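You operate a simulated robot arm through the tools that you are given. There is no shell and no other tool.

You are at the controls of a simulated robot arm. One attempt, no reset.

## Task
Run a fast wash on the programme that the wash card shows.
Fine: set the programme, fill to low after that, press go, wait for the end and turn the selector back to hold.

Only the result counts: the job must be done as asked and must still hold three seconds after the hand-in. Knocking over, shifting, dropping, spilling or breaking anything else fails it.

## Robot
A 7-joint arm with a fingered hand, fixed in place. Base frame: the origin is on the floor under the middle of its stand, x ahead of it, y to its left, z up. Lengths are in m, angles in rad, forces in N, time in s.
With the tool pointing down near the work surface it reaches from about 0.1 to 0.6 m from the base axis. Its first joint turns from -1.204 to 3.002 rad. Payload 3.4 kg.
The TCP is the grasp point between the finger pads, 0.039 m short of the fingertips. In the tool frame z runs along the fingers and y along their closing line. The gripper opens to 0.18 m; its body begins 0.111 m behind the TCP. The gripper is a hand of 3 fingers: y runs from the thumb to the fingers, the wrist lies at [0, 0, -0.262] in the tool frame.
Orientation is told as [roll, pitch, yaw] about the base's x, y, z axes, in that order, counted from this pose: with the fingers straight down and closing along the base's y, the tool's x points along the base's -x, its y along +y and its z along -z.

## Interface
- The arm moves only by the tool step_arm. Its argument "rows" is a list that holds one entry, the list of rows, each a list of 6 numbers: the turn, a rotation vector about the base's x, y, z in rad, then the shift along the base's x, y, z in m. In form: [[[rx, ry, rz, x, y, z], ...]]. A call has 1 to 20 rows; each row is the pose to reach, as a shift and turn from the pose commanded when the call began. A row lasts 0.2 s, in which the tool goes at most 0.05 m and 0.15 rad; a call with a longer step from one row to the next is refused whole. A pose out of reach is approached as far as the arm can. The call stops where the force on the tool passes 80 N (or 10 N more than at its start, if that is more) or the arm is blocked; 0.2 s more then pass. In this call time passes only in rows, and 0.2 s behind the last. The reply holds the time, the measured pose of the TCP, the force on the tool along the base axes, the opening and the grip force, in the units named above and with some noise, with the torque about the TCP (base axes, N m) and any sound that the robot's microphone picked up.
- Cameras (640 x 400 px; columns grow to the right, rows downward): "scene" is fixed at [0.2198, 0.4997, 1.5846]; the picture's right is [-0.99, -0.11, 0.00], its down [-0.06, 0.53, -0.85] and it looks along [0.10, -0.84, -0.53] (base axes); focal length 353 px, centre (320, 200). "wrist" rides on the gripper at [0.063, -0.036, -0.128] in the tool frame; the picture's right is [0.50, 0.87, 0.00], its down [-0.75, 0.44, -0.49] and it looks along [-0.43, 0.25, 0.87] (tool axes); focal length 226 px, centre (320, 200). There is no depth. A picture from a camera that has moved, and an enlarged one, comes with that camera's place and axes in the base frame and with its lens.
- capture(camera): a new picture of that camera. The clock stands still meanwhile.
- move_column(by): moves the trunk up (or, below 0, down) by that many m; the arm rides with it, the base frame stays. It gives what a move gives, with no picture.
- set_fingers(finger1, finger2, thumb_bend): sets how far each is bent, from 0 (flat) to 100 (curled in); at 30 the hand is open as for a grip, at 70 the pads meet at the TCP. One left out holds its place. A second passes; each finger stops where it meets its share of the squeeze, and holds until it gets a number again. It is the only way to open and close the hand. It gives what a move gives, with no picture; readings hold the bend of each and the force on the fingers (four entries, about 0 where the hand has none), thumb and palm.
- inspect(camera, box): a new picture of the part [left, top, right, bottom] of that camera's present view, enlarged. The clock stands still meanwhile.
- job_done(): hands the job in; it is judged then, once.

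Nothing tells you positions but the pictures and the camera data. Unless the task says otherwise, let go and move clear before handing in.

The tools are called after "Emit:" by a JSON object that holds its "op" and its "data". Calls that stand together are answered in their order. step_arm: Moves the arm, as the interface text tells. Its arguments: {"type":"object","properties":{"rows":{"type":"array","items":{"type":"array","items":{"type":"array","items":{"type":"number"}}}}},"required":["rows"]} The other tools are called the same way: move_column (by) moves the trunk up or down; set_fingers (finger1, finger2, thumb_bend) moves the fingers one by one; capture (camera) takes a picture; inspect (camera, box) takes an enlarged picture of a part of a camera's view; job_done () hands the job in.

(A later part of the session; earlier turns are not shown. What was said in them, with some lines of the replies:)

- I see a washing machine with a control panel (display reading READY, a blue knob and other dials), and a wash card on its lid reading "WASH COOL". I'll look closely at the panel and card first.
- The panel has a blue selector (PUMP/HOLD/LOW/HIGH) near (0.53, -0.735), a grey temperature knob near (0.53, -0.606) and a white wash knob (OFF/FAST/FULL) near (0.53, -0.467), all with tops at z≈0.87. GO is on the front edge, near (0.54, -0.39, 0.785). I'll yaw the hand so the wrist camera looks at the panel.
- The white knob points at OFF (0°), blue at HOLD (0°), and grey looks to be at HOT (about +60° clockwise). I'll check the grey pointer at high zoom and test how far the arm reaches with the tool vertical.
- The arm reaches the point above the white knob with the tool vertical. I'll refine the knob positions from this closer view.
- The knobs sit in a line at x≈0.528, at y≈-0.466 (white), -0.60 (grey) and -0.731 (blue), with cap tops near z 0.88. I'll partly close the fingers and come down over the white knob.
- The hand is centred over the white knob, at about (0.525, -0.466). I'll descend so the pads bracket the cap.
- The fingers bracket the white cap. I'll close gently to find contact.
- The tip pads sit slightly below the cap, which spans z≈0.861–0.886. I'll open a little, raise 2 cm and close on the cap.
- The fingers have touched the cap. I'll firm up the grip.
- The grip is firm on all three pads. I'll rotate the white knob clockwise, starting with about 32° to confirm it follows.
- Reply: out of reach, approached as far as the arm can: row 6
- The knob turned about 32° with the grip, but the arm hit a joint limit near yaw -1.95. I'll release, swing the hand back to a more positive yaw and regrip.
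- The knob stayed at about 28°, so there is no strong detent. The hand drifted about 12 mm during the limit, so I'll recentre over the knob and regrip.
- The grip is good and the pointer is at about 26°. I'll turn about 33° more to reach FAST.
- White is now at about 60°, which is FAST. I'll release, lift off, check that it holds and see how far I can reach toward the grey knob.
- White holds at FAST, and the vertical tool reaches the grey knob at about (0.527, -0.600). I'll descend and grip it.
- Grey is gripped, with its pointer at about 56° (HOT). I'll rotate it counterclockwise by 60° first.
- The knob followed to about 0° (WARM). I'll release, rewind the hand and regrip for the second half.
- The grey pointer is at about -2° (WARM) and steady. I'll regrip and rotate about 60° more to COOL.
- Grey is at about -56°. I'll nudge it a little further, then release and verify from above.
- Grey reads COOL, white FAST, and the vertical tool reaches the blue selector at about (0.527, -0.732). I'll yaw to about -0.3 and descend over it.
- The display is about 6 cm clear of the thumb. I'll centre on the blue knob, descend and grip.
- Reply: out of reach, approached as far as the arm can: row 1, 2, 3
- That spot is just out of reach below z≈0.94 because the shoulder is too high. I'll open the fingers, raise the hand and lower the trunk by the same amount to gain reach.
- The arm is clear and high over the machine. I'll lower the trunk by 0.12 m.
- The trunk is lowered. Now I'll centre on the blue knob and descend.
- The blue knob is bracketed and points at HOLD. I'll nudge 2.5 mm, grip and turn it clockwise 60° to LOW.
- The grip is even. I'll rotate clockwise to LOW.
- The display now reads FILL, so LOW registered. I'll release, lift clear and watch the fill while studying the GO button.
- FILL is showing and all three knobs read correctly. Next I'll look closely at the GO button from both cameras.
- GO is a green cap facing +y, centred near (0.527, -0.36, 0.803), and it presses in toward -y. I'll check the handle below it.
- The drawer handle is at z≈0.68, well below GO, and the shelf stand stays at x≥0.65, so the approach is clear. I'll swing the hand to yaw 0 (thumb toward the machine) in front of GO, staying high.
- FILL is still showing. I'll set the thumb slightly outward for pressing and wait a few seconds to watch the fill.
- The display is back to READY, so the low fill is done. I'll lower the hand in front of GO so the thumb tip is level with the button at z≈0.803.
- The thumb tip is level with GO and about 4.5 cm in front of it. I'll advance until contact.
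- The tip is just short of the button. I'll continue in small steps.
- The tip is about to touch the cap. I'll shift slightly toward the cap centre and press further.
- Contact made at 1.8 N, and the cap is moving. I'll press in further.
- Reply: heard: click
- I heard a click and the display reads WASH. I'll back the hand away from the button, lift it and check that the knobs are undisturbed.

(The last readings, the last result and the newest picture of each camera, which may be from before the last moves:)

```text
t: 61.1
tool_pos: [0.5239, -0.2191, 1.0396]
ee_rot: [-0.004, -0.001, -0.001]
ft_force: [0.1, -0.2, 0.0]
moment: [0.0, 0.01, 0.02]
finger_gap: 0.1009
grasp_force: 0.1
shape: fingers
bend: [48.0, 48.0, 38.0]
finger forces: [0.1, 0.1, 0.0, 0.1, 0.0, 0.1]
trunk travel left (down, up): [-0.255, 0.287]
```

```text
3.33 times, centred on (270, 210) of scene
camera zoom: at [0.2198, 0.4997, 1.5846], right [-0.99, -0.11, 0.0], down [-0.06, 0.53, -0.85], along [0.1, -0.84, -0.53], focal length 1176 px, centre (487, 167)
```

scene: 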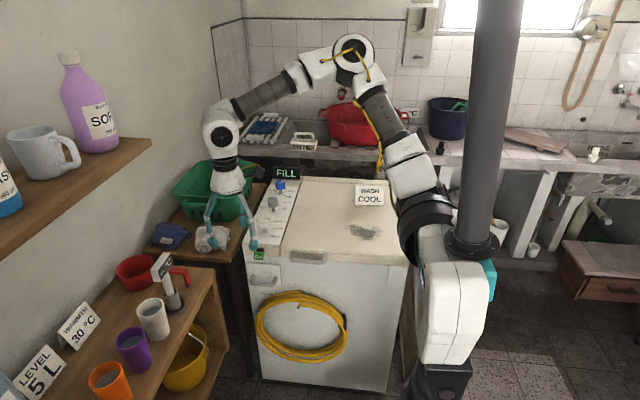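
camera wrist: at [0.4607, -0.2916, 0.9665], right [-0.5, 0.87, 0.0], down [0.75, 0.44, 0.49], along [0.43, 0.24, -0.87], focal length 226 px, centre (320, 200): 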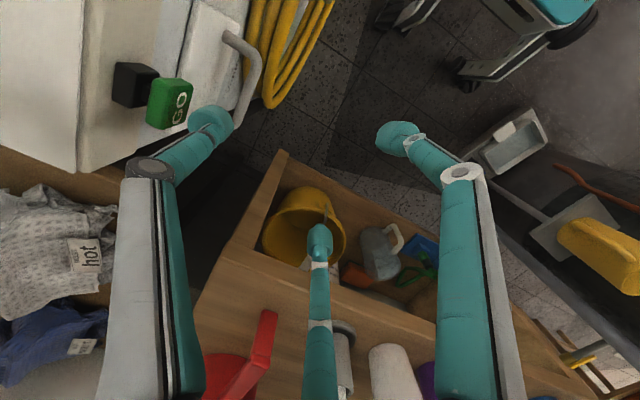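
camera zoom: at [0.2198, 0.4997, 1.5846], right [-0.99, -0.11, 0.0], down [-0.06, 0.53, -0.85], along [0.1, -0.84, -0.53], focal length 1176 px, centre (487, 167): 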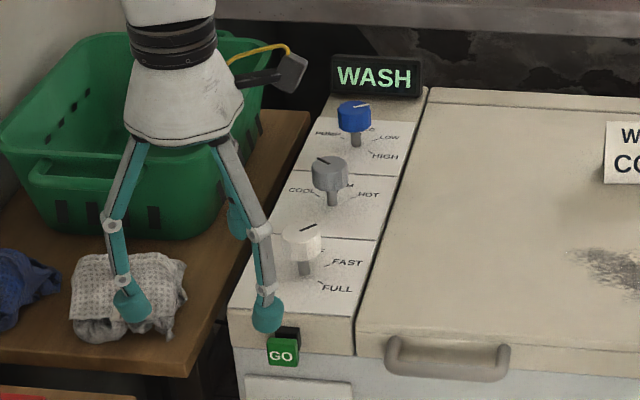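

The display still says WASH and the knobs are unchanged. While it runs I'll reset the thumb and move the hand to hover above the blue selector at yaw -1.32.

Emit:
{"op": "set_fingers", "data": {"finger1": 48, "finger2": 48, "thumb_bend": 48}}

Emit:
{"op": "step_arm", "data": {"rows": [[[0, 0, -0.1, 0, -0.04, 0], [0, 0, -0.2, 0, -0.08, 0], [0, 0, -0.3, 0, -0.12, 0], [0, 0, -0.4, 0, -0.16, 0], [0, 0, -0.5, 0, -0.2, 0], [0, 0, -0.6, 0, -0.24, 0], [0, 0, -0.7, 0, -0.28, 0], [0, 0, -0.8, 0, -0.32, 0], [0, 0, -0.9, 0, -0.36, 0], [0, 0, -1.0, 0, -0.4, 0], [0, 0, -1.1, 0, -0.44, 0], [0, 0, -1.2, 0, -0.48, 0], [0, 0, -1.3, 0, -0.508, 0]]]}}

Emit:
{"op": "inspect", "data": {"camera": "scene", "box": [220, 150, 320, 270]}}

Emit:
{"op": "capture", "data": {"camera": "wrist"}}

```text
t: 62.1
tool_pos: [0.5249, -0.2187, 1.0394]
ee_rot: [-0.003, 0.0, -0.001]
ft_force: [-0.4, -0.3, 1.0]
moment: [-0.04, -0.01, 0.02]
finger_gap: 0.0806
grasp_force: 0.0
shape: fingers
bend: [48.0, 48.0, 48.0]
finger forces: [0.0, 0.1, 0.1, 0.0, 0.1, 0.1]
trunk travel left (down, up): [-0.255, 0.287]
```

```text
t: 64.9
tool_pos: [0.5258, -0.7313, 1.0379]
ee_rot: [-0.005, 0.002, -1.303]
ft_force: [-0.2, -0.6, -0.5]
moment: [-0.02, 0.01, -0.01]
finger_gap: 0.0807
grasp_force: 0.0
shape: fingers
bend: [48.0, 48.0, 48.0]
finger forces: [0.0, 0.1, 0.1, 0.1, 0.0, 0.1]
trunk travel left (down, up): [-0.255, 0.287]
```

```text
3.33 times, centred on (270, 210) of scene
camera zoom: at [0.2198, 0.4997, 1.5846], right [-0.99, -0.11, 0.0], down [-0.06, 0.53, -0.85], along [0.1, -0.84, -0.53], focal length 1176 px, centre (487, 167)
```

zoom: 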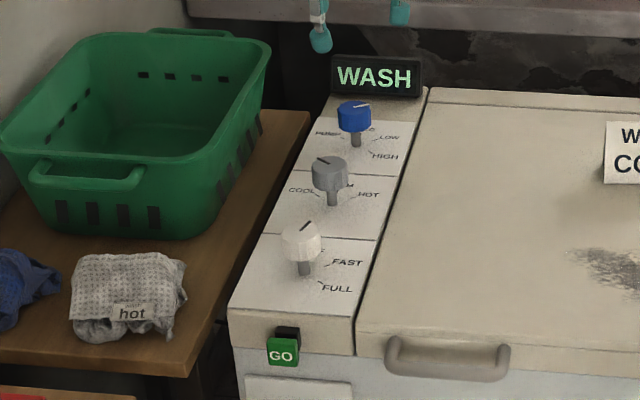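

```text
taken
camera wrist: at [0.4762, -0.6792, 1.1651], right [0.7, 0.71, 0.0], down [0.62, -0.61, 0.49], along [0.34, -0.35, -0.87], focal length 226 px, centre (320, 200)
```

wrist: 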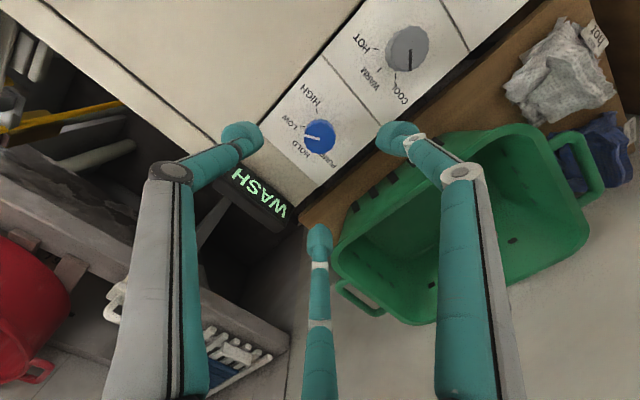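

The white timer knob is winding back toward OFF as the wash runs. I'll wait in place.

Emit:
{"op": "step_arm", "data": {"rows": [[[0, 0, 0, 0, 0, 0], [0, 0, 0, 0, 0, 0], [0, 0, 0, 0, 0, 0], [0, 0, 0, 0, 0, 0], [0, 0, 0, 0, 0, 0], [0, 0, 0, 0, 0, 0], [0, 0, 0, 0, 0, 0], [0, 0, 0, 0, 0, 0], [0, 0, 0, 0, 0, 0], [0, 0, 0, 0, 0, 0], [0, 0, 0, 0, 0, 0], [0, 0, 0, 0, 0, 0], [0, 0, 0, 0, 0, 0], [0, 0, 0, 0, 0, 0], [0, 0, 0, 0, 0, 0], [0, 0, 0, 0, 0, 0], [0, 0, 0, 0, 0, 0], [0, 0, 0, 0, 0, 0], [0, 0, 0, 0, 0, 0], [0, 0, 0, 0, 0, 0]]]}}

Emit:
{"op": "inspect", "data": {"camera": "scene", "box": [220, 150, 320, 270]}}

```text
t: 69.1
tool_pos: [0.5256, -0.7296, 1.0388]
ee_rot: [-0.006, 0.0, -1.3]
ft_force: [0.2, -1.7, 0.8]
moment: [0.0, -0.02, 0.01]
finger_gap: 0.0808
grasp_force: 0.1
shape: fingers
bend: [48.0, 48.0, 48.0]
finger forces: [0.0, 0.0, 0.0, 0.0, 0.0, 0.0]
trunk travel left (down, up): [-0.255, 0.287]
```

```text
3.33 times, centred on (270, 210) of scene
camera zoom: at [0.2198, 0.4997, 1.5846], right [-0.99, -0.11, 0.0], down [-0.06, 0.53, -0.85], along [0.1, -0.84, -0.53], focal length 1176 px, centre (487, 167)
```

zoom: 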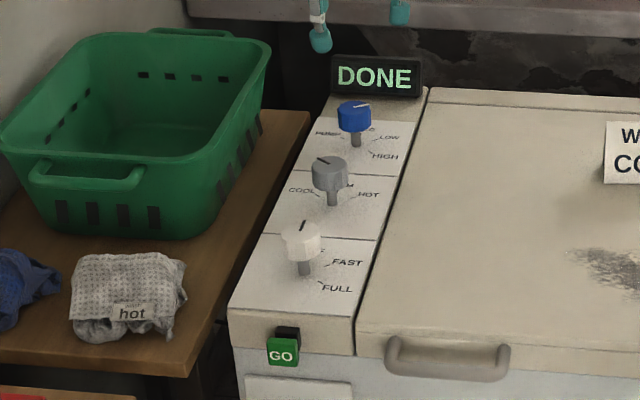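

The display reads DONE and the timer is back at OFF. Now I'll descend over the blue selector and grip it.

Emit:
{"op": "step_arm", "data": {"rows": [[[0, 0, 0, 0, 0.0005, -0.04], [0, 0, 0, 0, 0.0005, -0.08], [0, 0, 0, 0, 0.0005, -0.11], [0, 0, 0, 0, 0.0005, -0.131]]]}}

Emit:
{"op": "inspect", "data": {"camera": "wrist", "box": [240, 110, 400, 250]}}

```text
t: 70.1
tool_pos: [0.5255, -0.7271, 0.9067]
ee_rot: [-0.006, 0.001, -1.301]
ft_force: [0.0, -0.2, 0.5]
moment: [0.01, 0.0, 0.0]
finger_gap: 0.0804
grasp_force: 0.0
shape: fingers
bend: [48.0, 48.0, 48.0]
finger forces: [0.0, 0.0, 0.0, 0.0, 0.0, 0.0]
trunk travel left (down, up): [-0.255, 0.287]
```

```text
2.86 times, centred on (320, 180) of wrist
camera zoom: at [0.476, -0.6773, 1.0342], right [0.7, 0.71, 0.0], down [0.62, -0.61, 0.49], along [0.35, -0.35, -0.87], focal length 646 px, centre (320, 257)
```

zoom: 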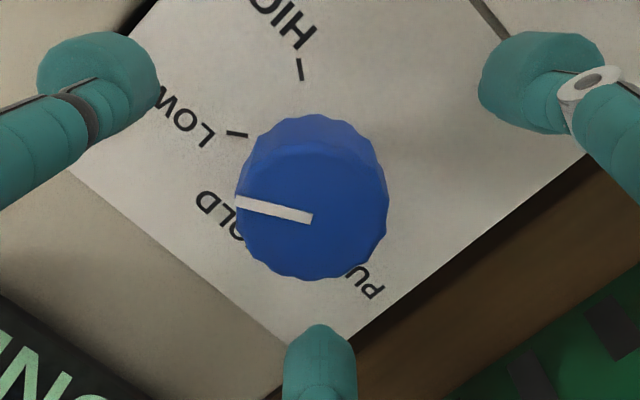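

The knob is about 2–3 mm off centre toward -y. I'll adjust and grip.

Emit:
{"op": "step_arm", "data": {"rows": [[[0, 0, 0, 0.0, -0.0022, 0]]]}}

Emit:
{"op": "set_fingers", "data": {"finger1": 66, "finger2": 66, "thumb_bend": 66}}

Emit:
{"op": "inspect", "data": {"camera": "wrist", "box": [240, 110, 400, 250]}}

```text
t: 70.5
tool_pos: [0.5257, -0.73, 0.9073]
ee_rot: [-0.006, 0.0, -1.301]
ft_force: [-0.4, -0.5, 0.3]
moment: [0.0, -0.03, 0.01]
finger_gap: 0.0806
grasp_force: 0.0
shape: fingers
bend: [48.0, 48.0, 48.0]
finger forces: [0.1, 0.0, 0.0, 0.0, 0.0, 0.0]
trunk travel left (down, up): [-0.255, 0.287]
```

```text
t: 71.5
tool_pos: [0.5264, -0.7312, 0.9085]
ee_rot: [-0.007, -0.002, -1.301]
ft_force: [-2.3, -0.8, -0.6]
moment: [-0.02, 0.09, 0.04]
finger_gap: 0.0265
grasp_force: 6.5
shape: fingers
bend: [62.0, 62.0, 62.0]
finger forces: [3.7, 3.6, 0.0, 0.0, 6.2, 0.1]
trunk travel left (down, up): [-0.255, 0.287]
```

```text
2.86 times, centred on (320, 180) of wrist
camera zoom: at [0.4756, -0.6793, 1.0347], right [0.7, 0.71, 0.0], down [0.62, -0.61, 0.49], along [0.35, -0.35, -0.87], focal length 646 px, centre (320, 257)
```

zoom: 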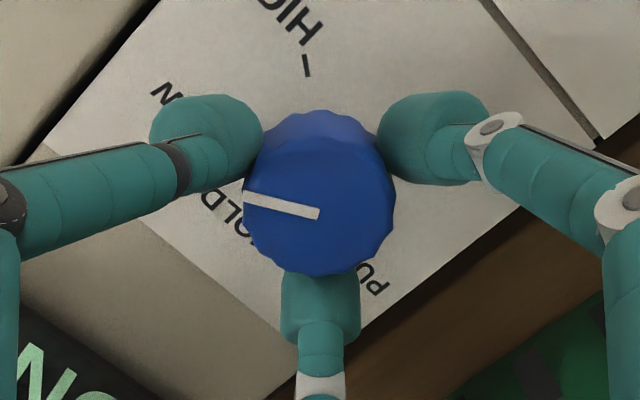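

The grip is even. I'll rotate counterclockwise 59° back to HOLD.

Emit:
{"op": "step_arm", "data": {"rows": [[[0, 0, 0.105, 0, 0, 0], [0, 0, 0.21, 0, 0, 0], [0, 0, 0.315, 0, 0, 0], [0, 0, 0.42, 0, 0, 0], [0, 0, 0.525, 0, 0, 0], [0, 0, 0.63, 0, 0, 0], [0, 0, 0.735, 0, 0, 0], [0, 0, 0.84, 0, 0, 0], [0, 0, 0.945, 0, 0, 0], [0, 0, 1.03, 0, 0, 0]]]}}

Emit:
{"op": "inspect", "data": {"camera": "wrist", "box": [240, 110, 400, 250]}}

Emit:
{"op": "inspect", "data": {"camera": "scene", "box": [240, 150, 320, 210]}}

```text
t: 73.7
tool_pos: [0.5258, -0.7299, 0.908]
ee_rot: [-0.003, -0.001, -0.271]
ft_force: [-2.8, -1.8, -0.6]
moment: [-0.04, 0.12, -0.06]
finger_gap: 0.0269
grasp_force: 6.7
shape: fingers
bend: [62.0, 62.0, 62.0]
finger forces: [4.4, 3.2, 0.1, 0.1, 6.1, 0.0]
trunk travel left (down, up): [-0.255, 0.287]
```

```text
2.86 times, centred on (320, 180) of wrist
camera zoom: at [0.4564, -0.7475, 1.0345], right [-0.25, 0.97, 0.0], down [0.84, 0.22, 0.49], along [0.48, 0.12, -0.87], focal length 646 px, centre (320, 257)
```

zoom: 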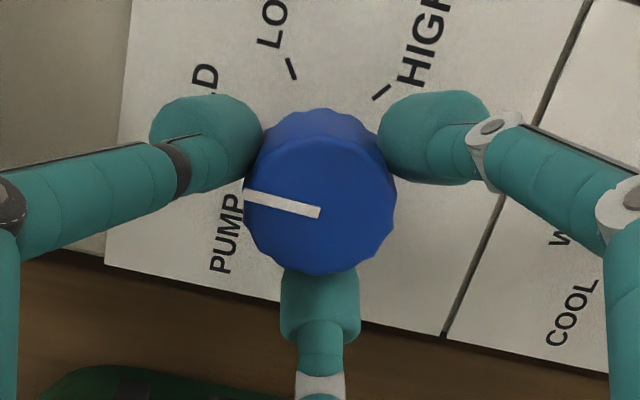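

```text
6.67 times, centred on (280, 180) of scene
camera zoom: at [0.2198, 0.4997, 1.5846], right [-0.99, -0.11, 0.0], down [-0.06, 0.53, -0.85], along [0.1, -0.84, -0.53], focal length 2352 px, centre (587, 333)
```

zoom: 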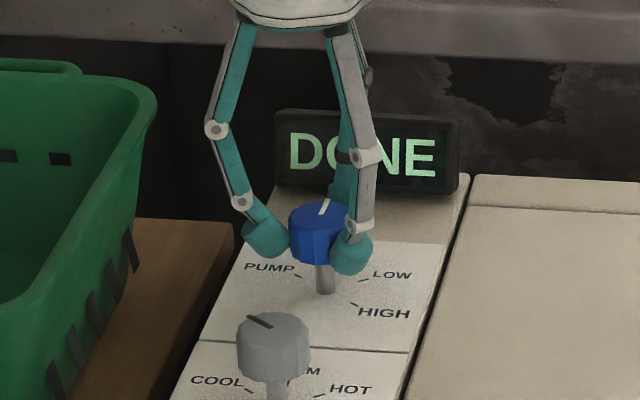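

The blue pointer matches its original HOLD orientation. I'll release, lift and retreat, then verify.

Emit:
{"op": "set_fingers", "data": {"finger1": 48, "finger2": 48, "thumb_bend": 48}}

Emit:
{"op": "step_arm", "data": {"rows": [[[0, 0, 0, 0, 0, 0.03], [0, 0, 0, 0, 0, 0.07], [0, 0, 0, 0, 0, 0.11], [0, 0, 0, 0, 0.03, 0.15], [0, 0, 0, -0.02, 0.07, 0.17], [0, 0, 0, -0.04, 0.11, 0.19], [0, 0, 0, -0.06, 0.15, 0.2], [0, 0, 0, -0.08, 0.19, 0.2], [0, 0, 0, -0.1, 0.23, 0.2]]]}}

Emit:
{"op": "capture", "data": {"camera": "scene"}}

Emit:
{"op": "inspect", "data": {"camera": "scene", "box": [220, 150, 320, 270]}}

Emit:
{"op": "capture", "data": {"camera": "wrist"}}

```text
t: 74.7
tool_pos: [0.5251, -0.7289, 0.9069]
ee_rot: [-0.003, 0.002, -0.272]
ft_force: [0.0, 1.1, 0.8]
moment: [0.01, 0.01, -0.03]
finger_gap: 0.08
grasp_force: 0.2
shape: fingers
bend: [48.0, 48.0, 48.0]
finger forces: [0.0, 0.0, 0.0, 0.1, 0.1, 0.0]
trunk travel left (down, up): [-0.255, 0.287]
```

```text
t: 76.7
tool_pos: [0.4239, -0.4975, 1.1091]
ee_rot: [-0.006, -0.002, -0.275]
ft_force: [0.6, 0.3, 0.0]
moment: [-0.02, -0.01, -0.01]
finger_gap: 0.0804
grasp_force: 0.1
shape: fingers
bend: [48.0, 48.0, 48.0]
finger forces: [0.0, 0.0, 0.0, 0.1, 0.1, 0.0]
trunk travel left (down, up): [-0.255, 0.287]
```

```text
taken
```

scene: 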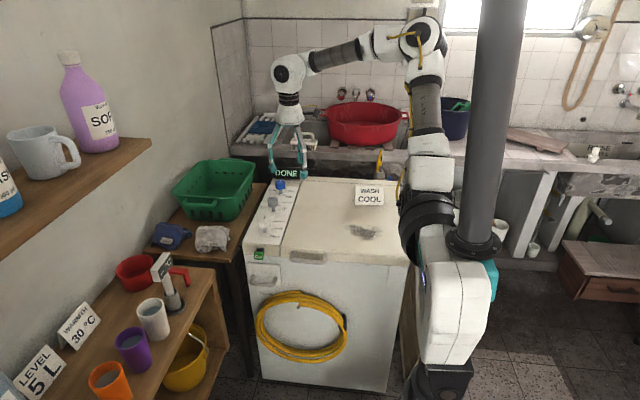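

```text
3.33 times, centred on (270, 210) of scene
camera zoom: at [0.2198, 0.4997, 1.5846], right [-0.99, -0.11, 0.0], down [-0.06, 0.53, -0.85], along [0.1, -0.84, -0.53], focal length 1176 px, centre (487, 167)
```

zoom: 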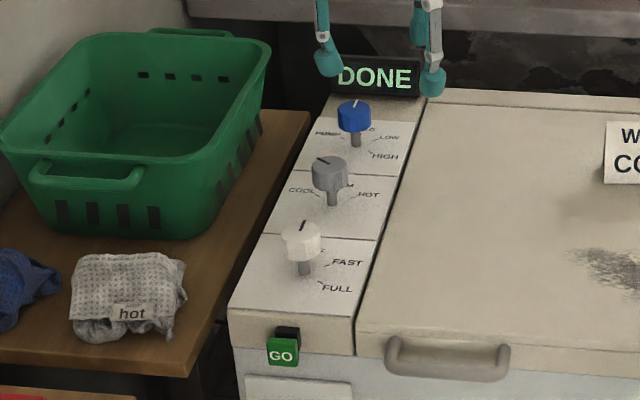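

```text
taken
camera wrist: at [0.3546, -0.5137, 1.2363], right [-0.25, 0.97, -0.01], down [0.84, 0.22, 0.49], along [0.48, 0.12, -0.87], focal length 226 px, centre (320, 200)
```

wrist: 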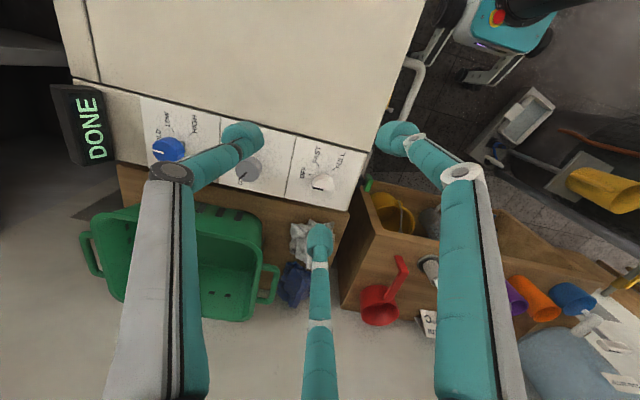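

The display reads DONE and blue is back at HOLD. One last close check of the blue pointer.

Emit:
{"op": "inspect", "data": {"camera": "scene", "box": [255, 175, 295, 215]}}

Emit:
{"op": "inspect", "data": {"camera": "wrist", "box": [130, 90, 220, 180]}}

```text
10.00 times, centred on (275, 195) of scene
camera zoom: at [0.2198, 0.4997, 1.5846], right [-0.99, -0.11, 0.0], down [-0.06, 0.53, -0.85], along [0.1, -0.84, -0.53], focal length 3528 px, centre (770, 250)
```

zoom: 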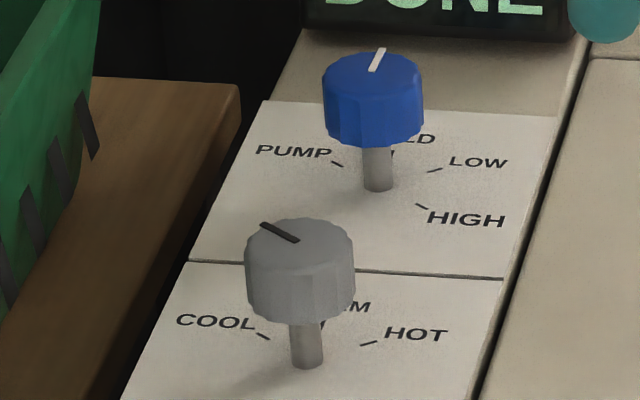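

```text
4.44 times, centred on (175, 135) of wrist
camera zoom: at [0.3546, -0.5137, 1.2363], right [-0.25, 0.97, -0.01], down [0.84, 0.22, 0.49], along [0.48, 0.12, -0.87], focal length 1005 px, centre (964, 489)
```

zoom: 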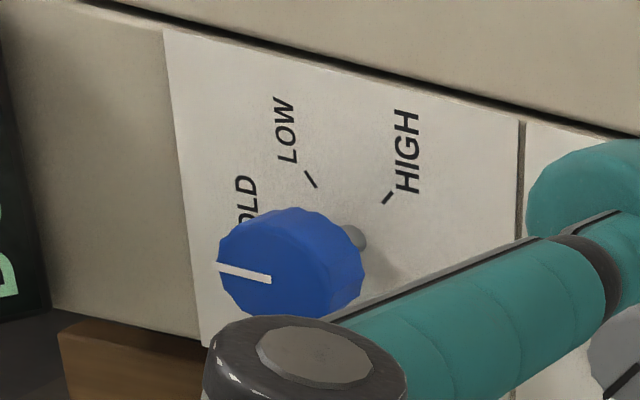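

The blue selector points at HOLD exactly as it did at the start, grey is at COOL, the timer is back at OFF and the display reads DONE. The hand is clear and nothing else moved, so I'm handing in.

Emit:
{"op": "job_done", "data": {}}

```text
The job is handed in.
```

The fast wash ran on COOL, the programme on the wash card. The display now reads DONE and the selector is back on HOLD.

- **Programme:** I turned the temperature knob from HOT to COOL and the wash timer from OFF to FAST.
- **Fill:** I then turned the selector to LOW. The display showed FILL and went back to READY when the fill finished.
- **Wash:** I pressed GO and heard it click, and the display changed to WASH. The timer wound itself back to OFF and the display changed to DONE.
- **Finish:** I turned the selector back to HOLD and checked it up close, then moved the hand clear.

In the last pictures nothing else looked moved or knocked over. I lowered the trunk 0.12 m to reach the selector and left it there.
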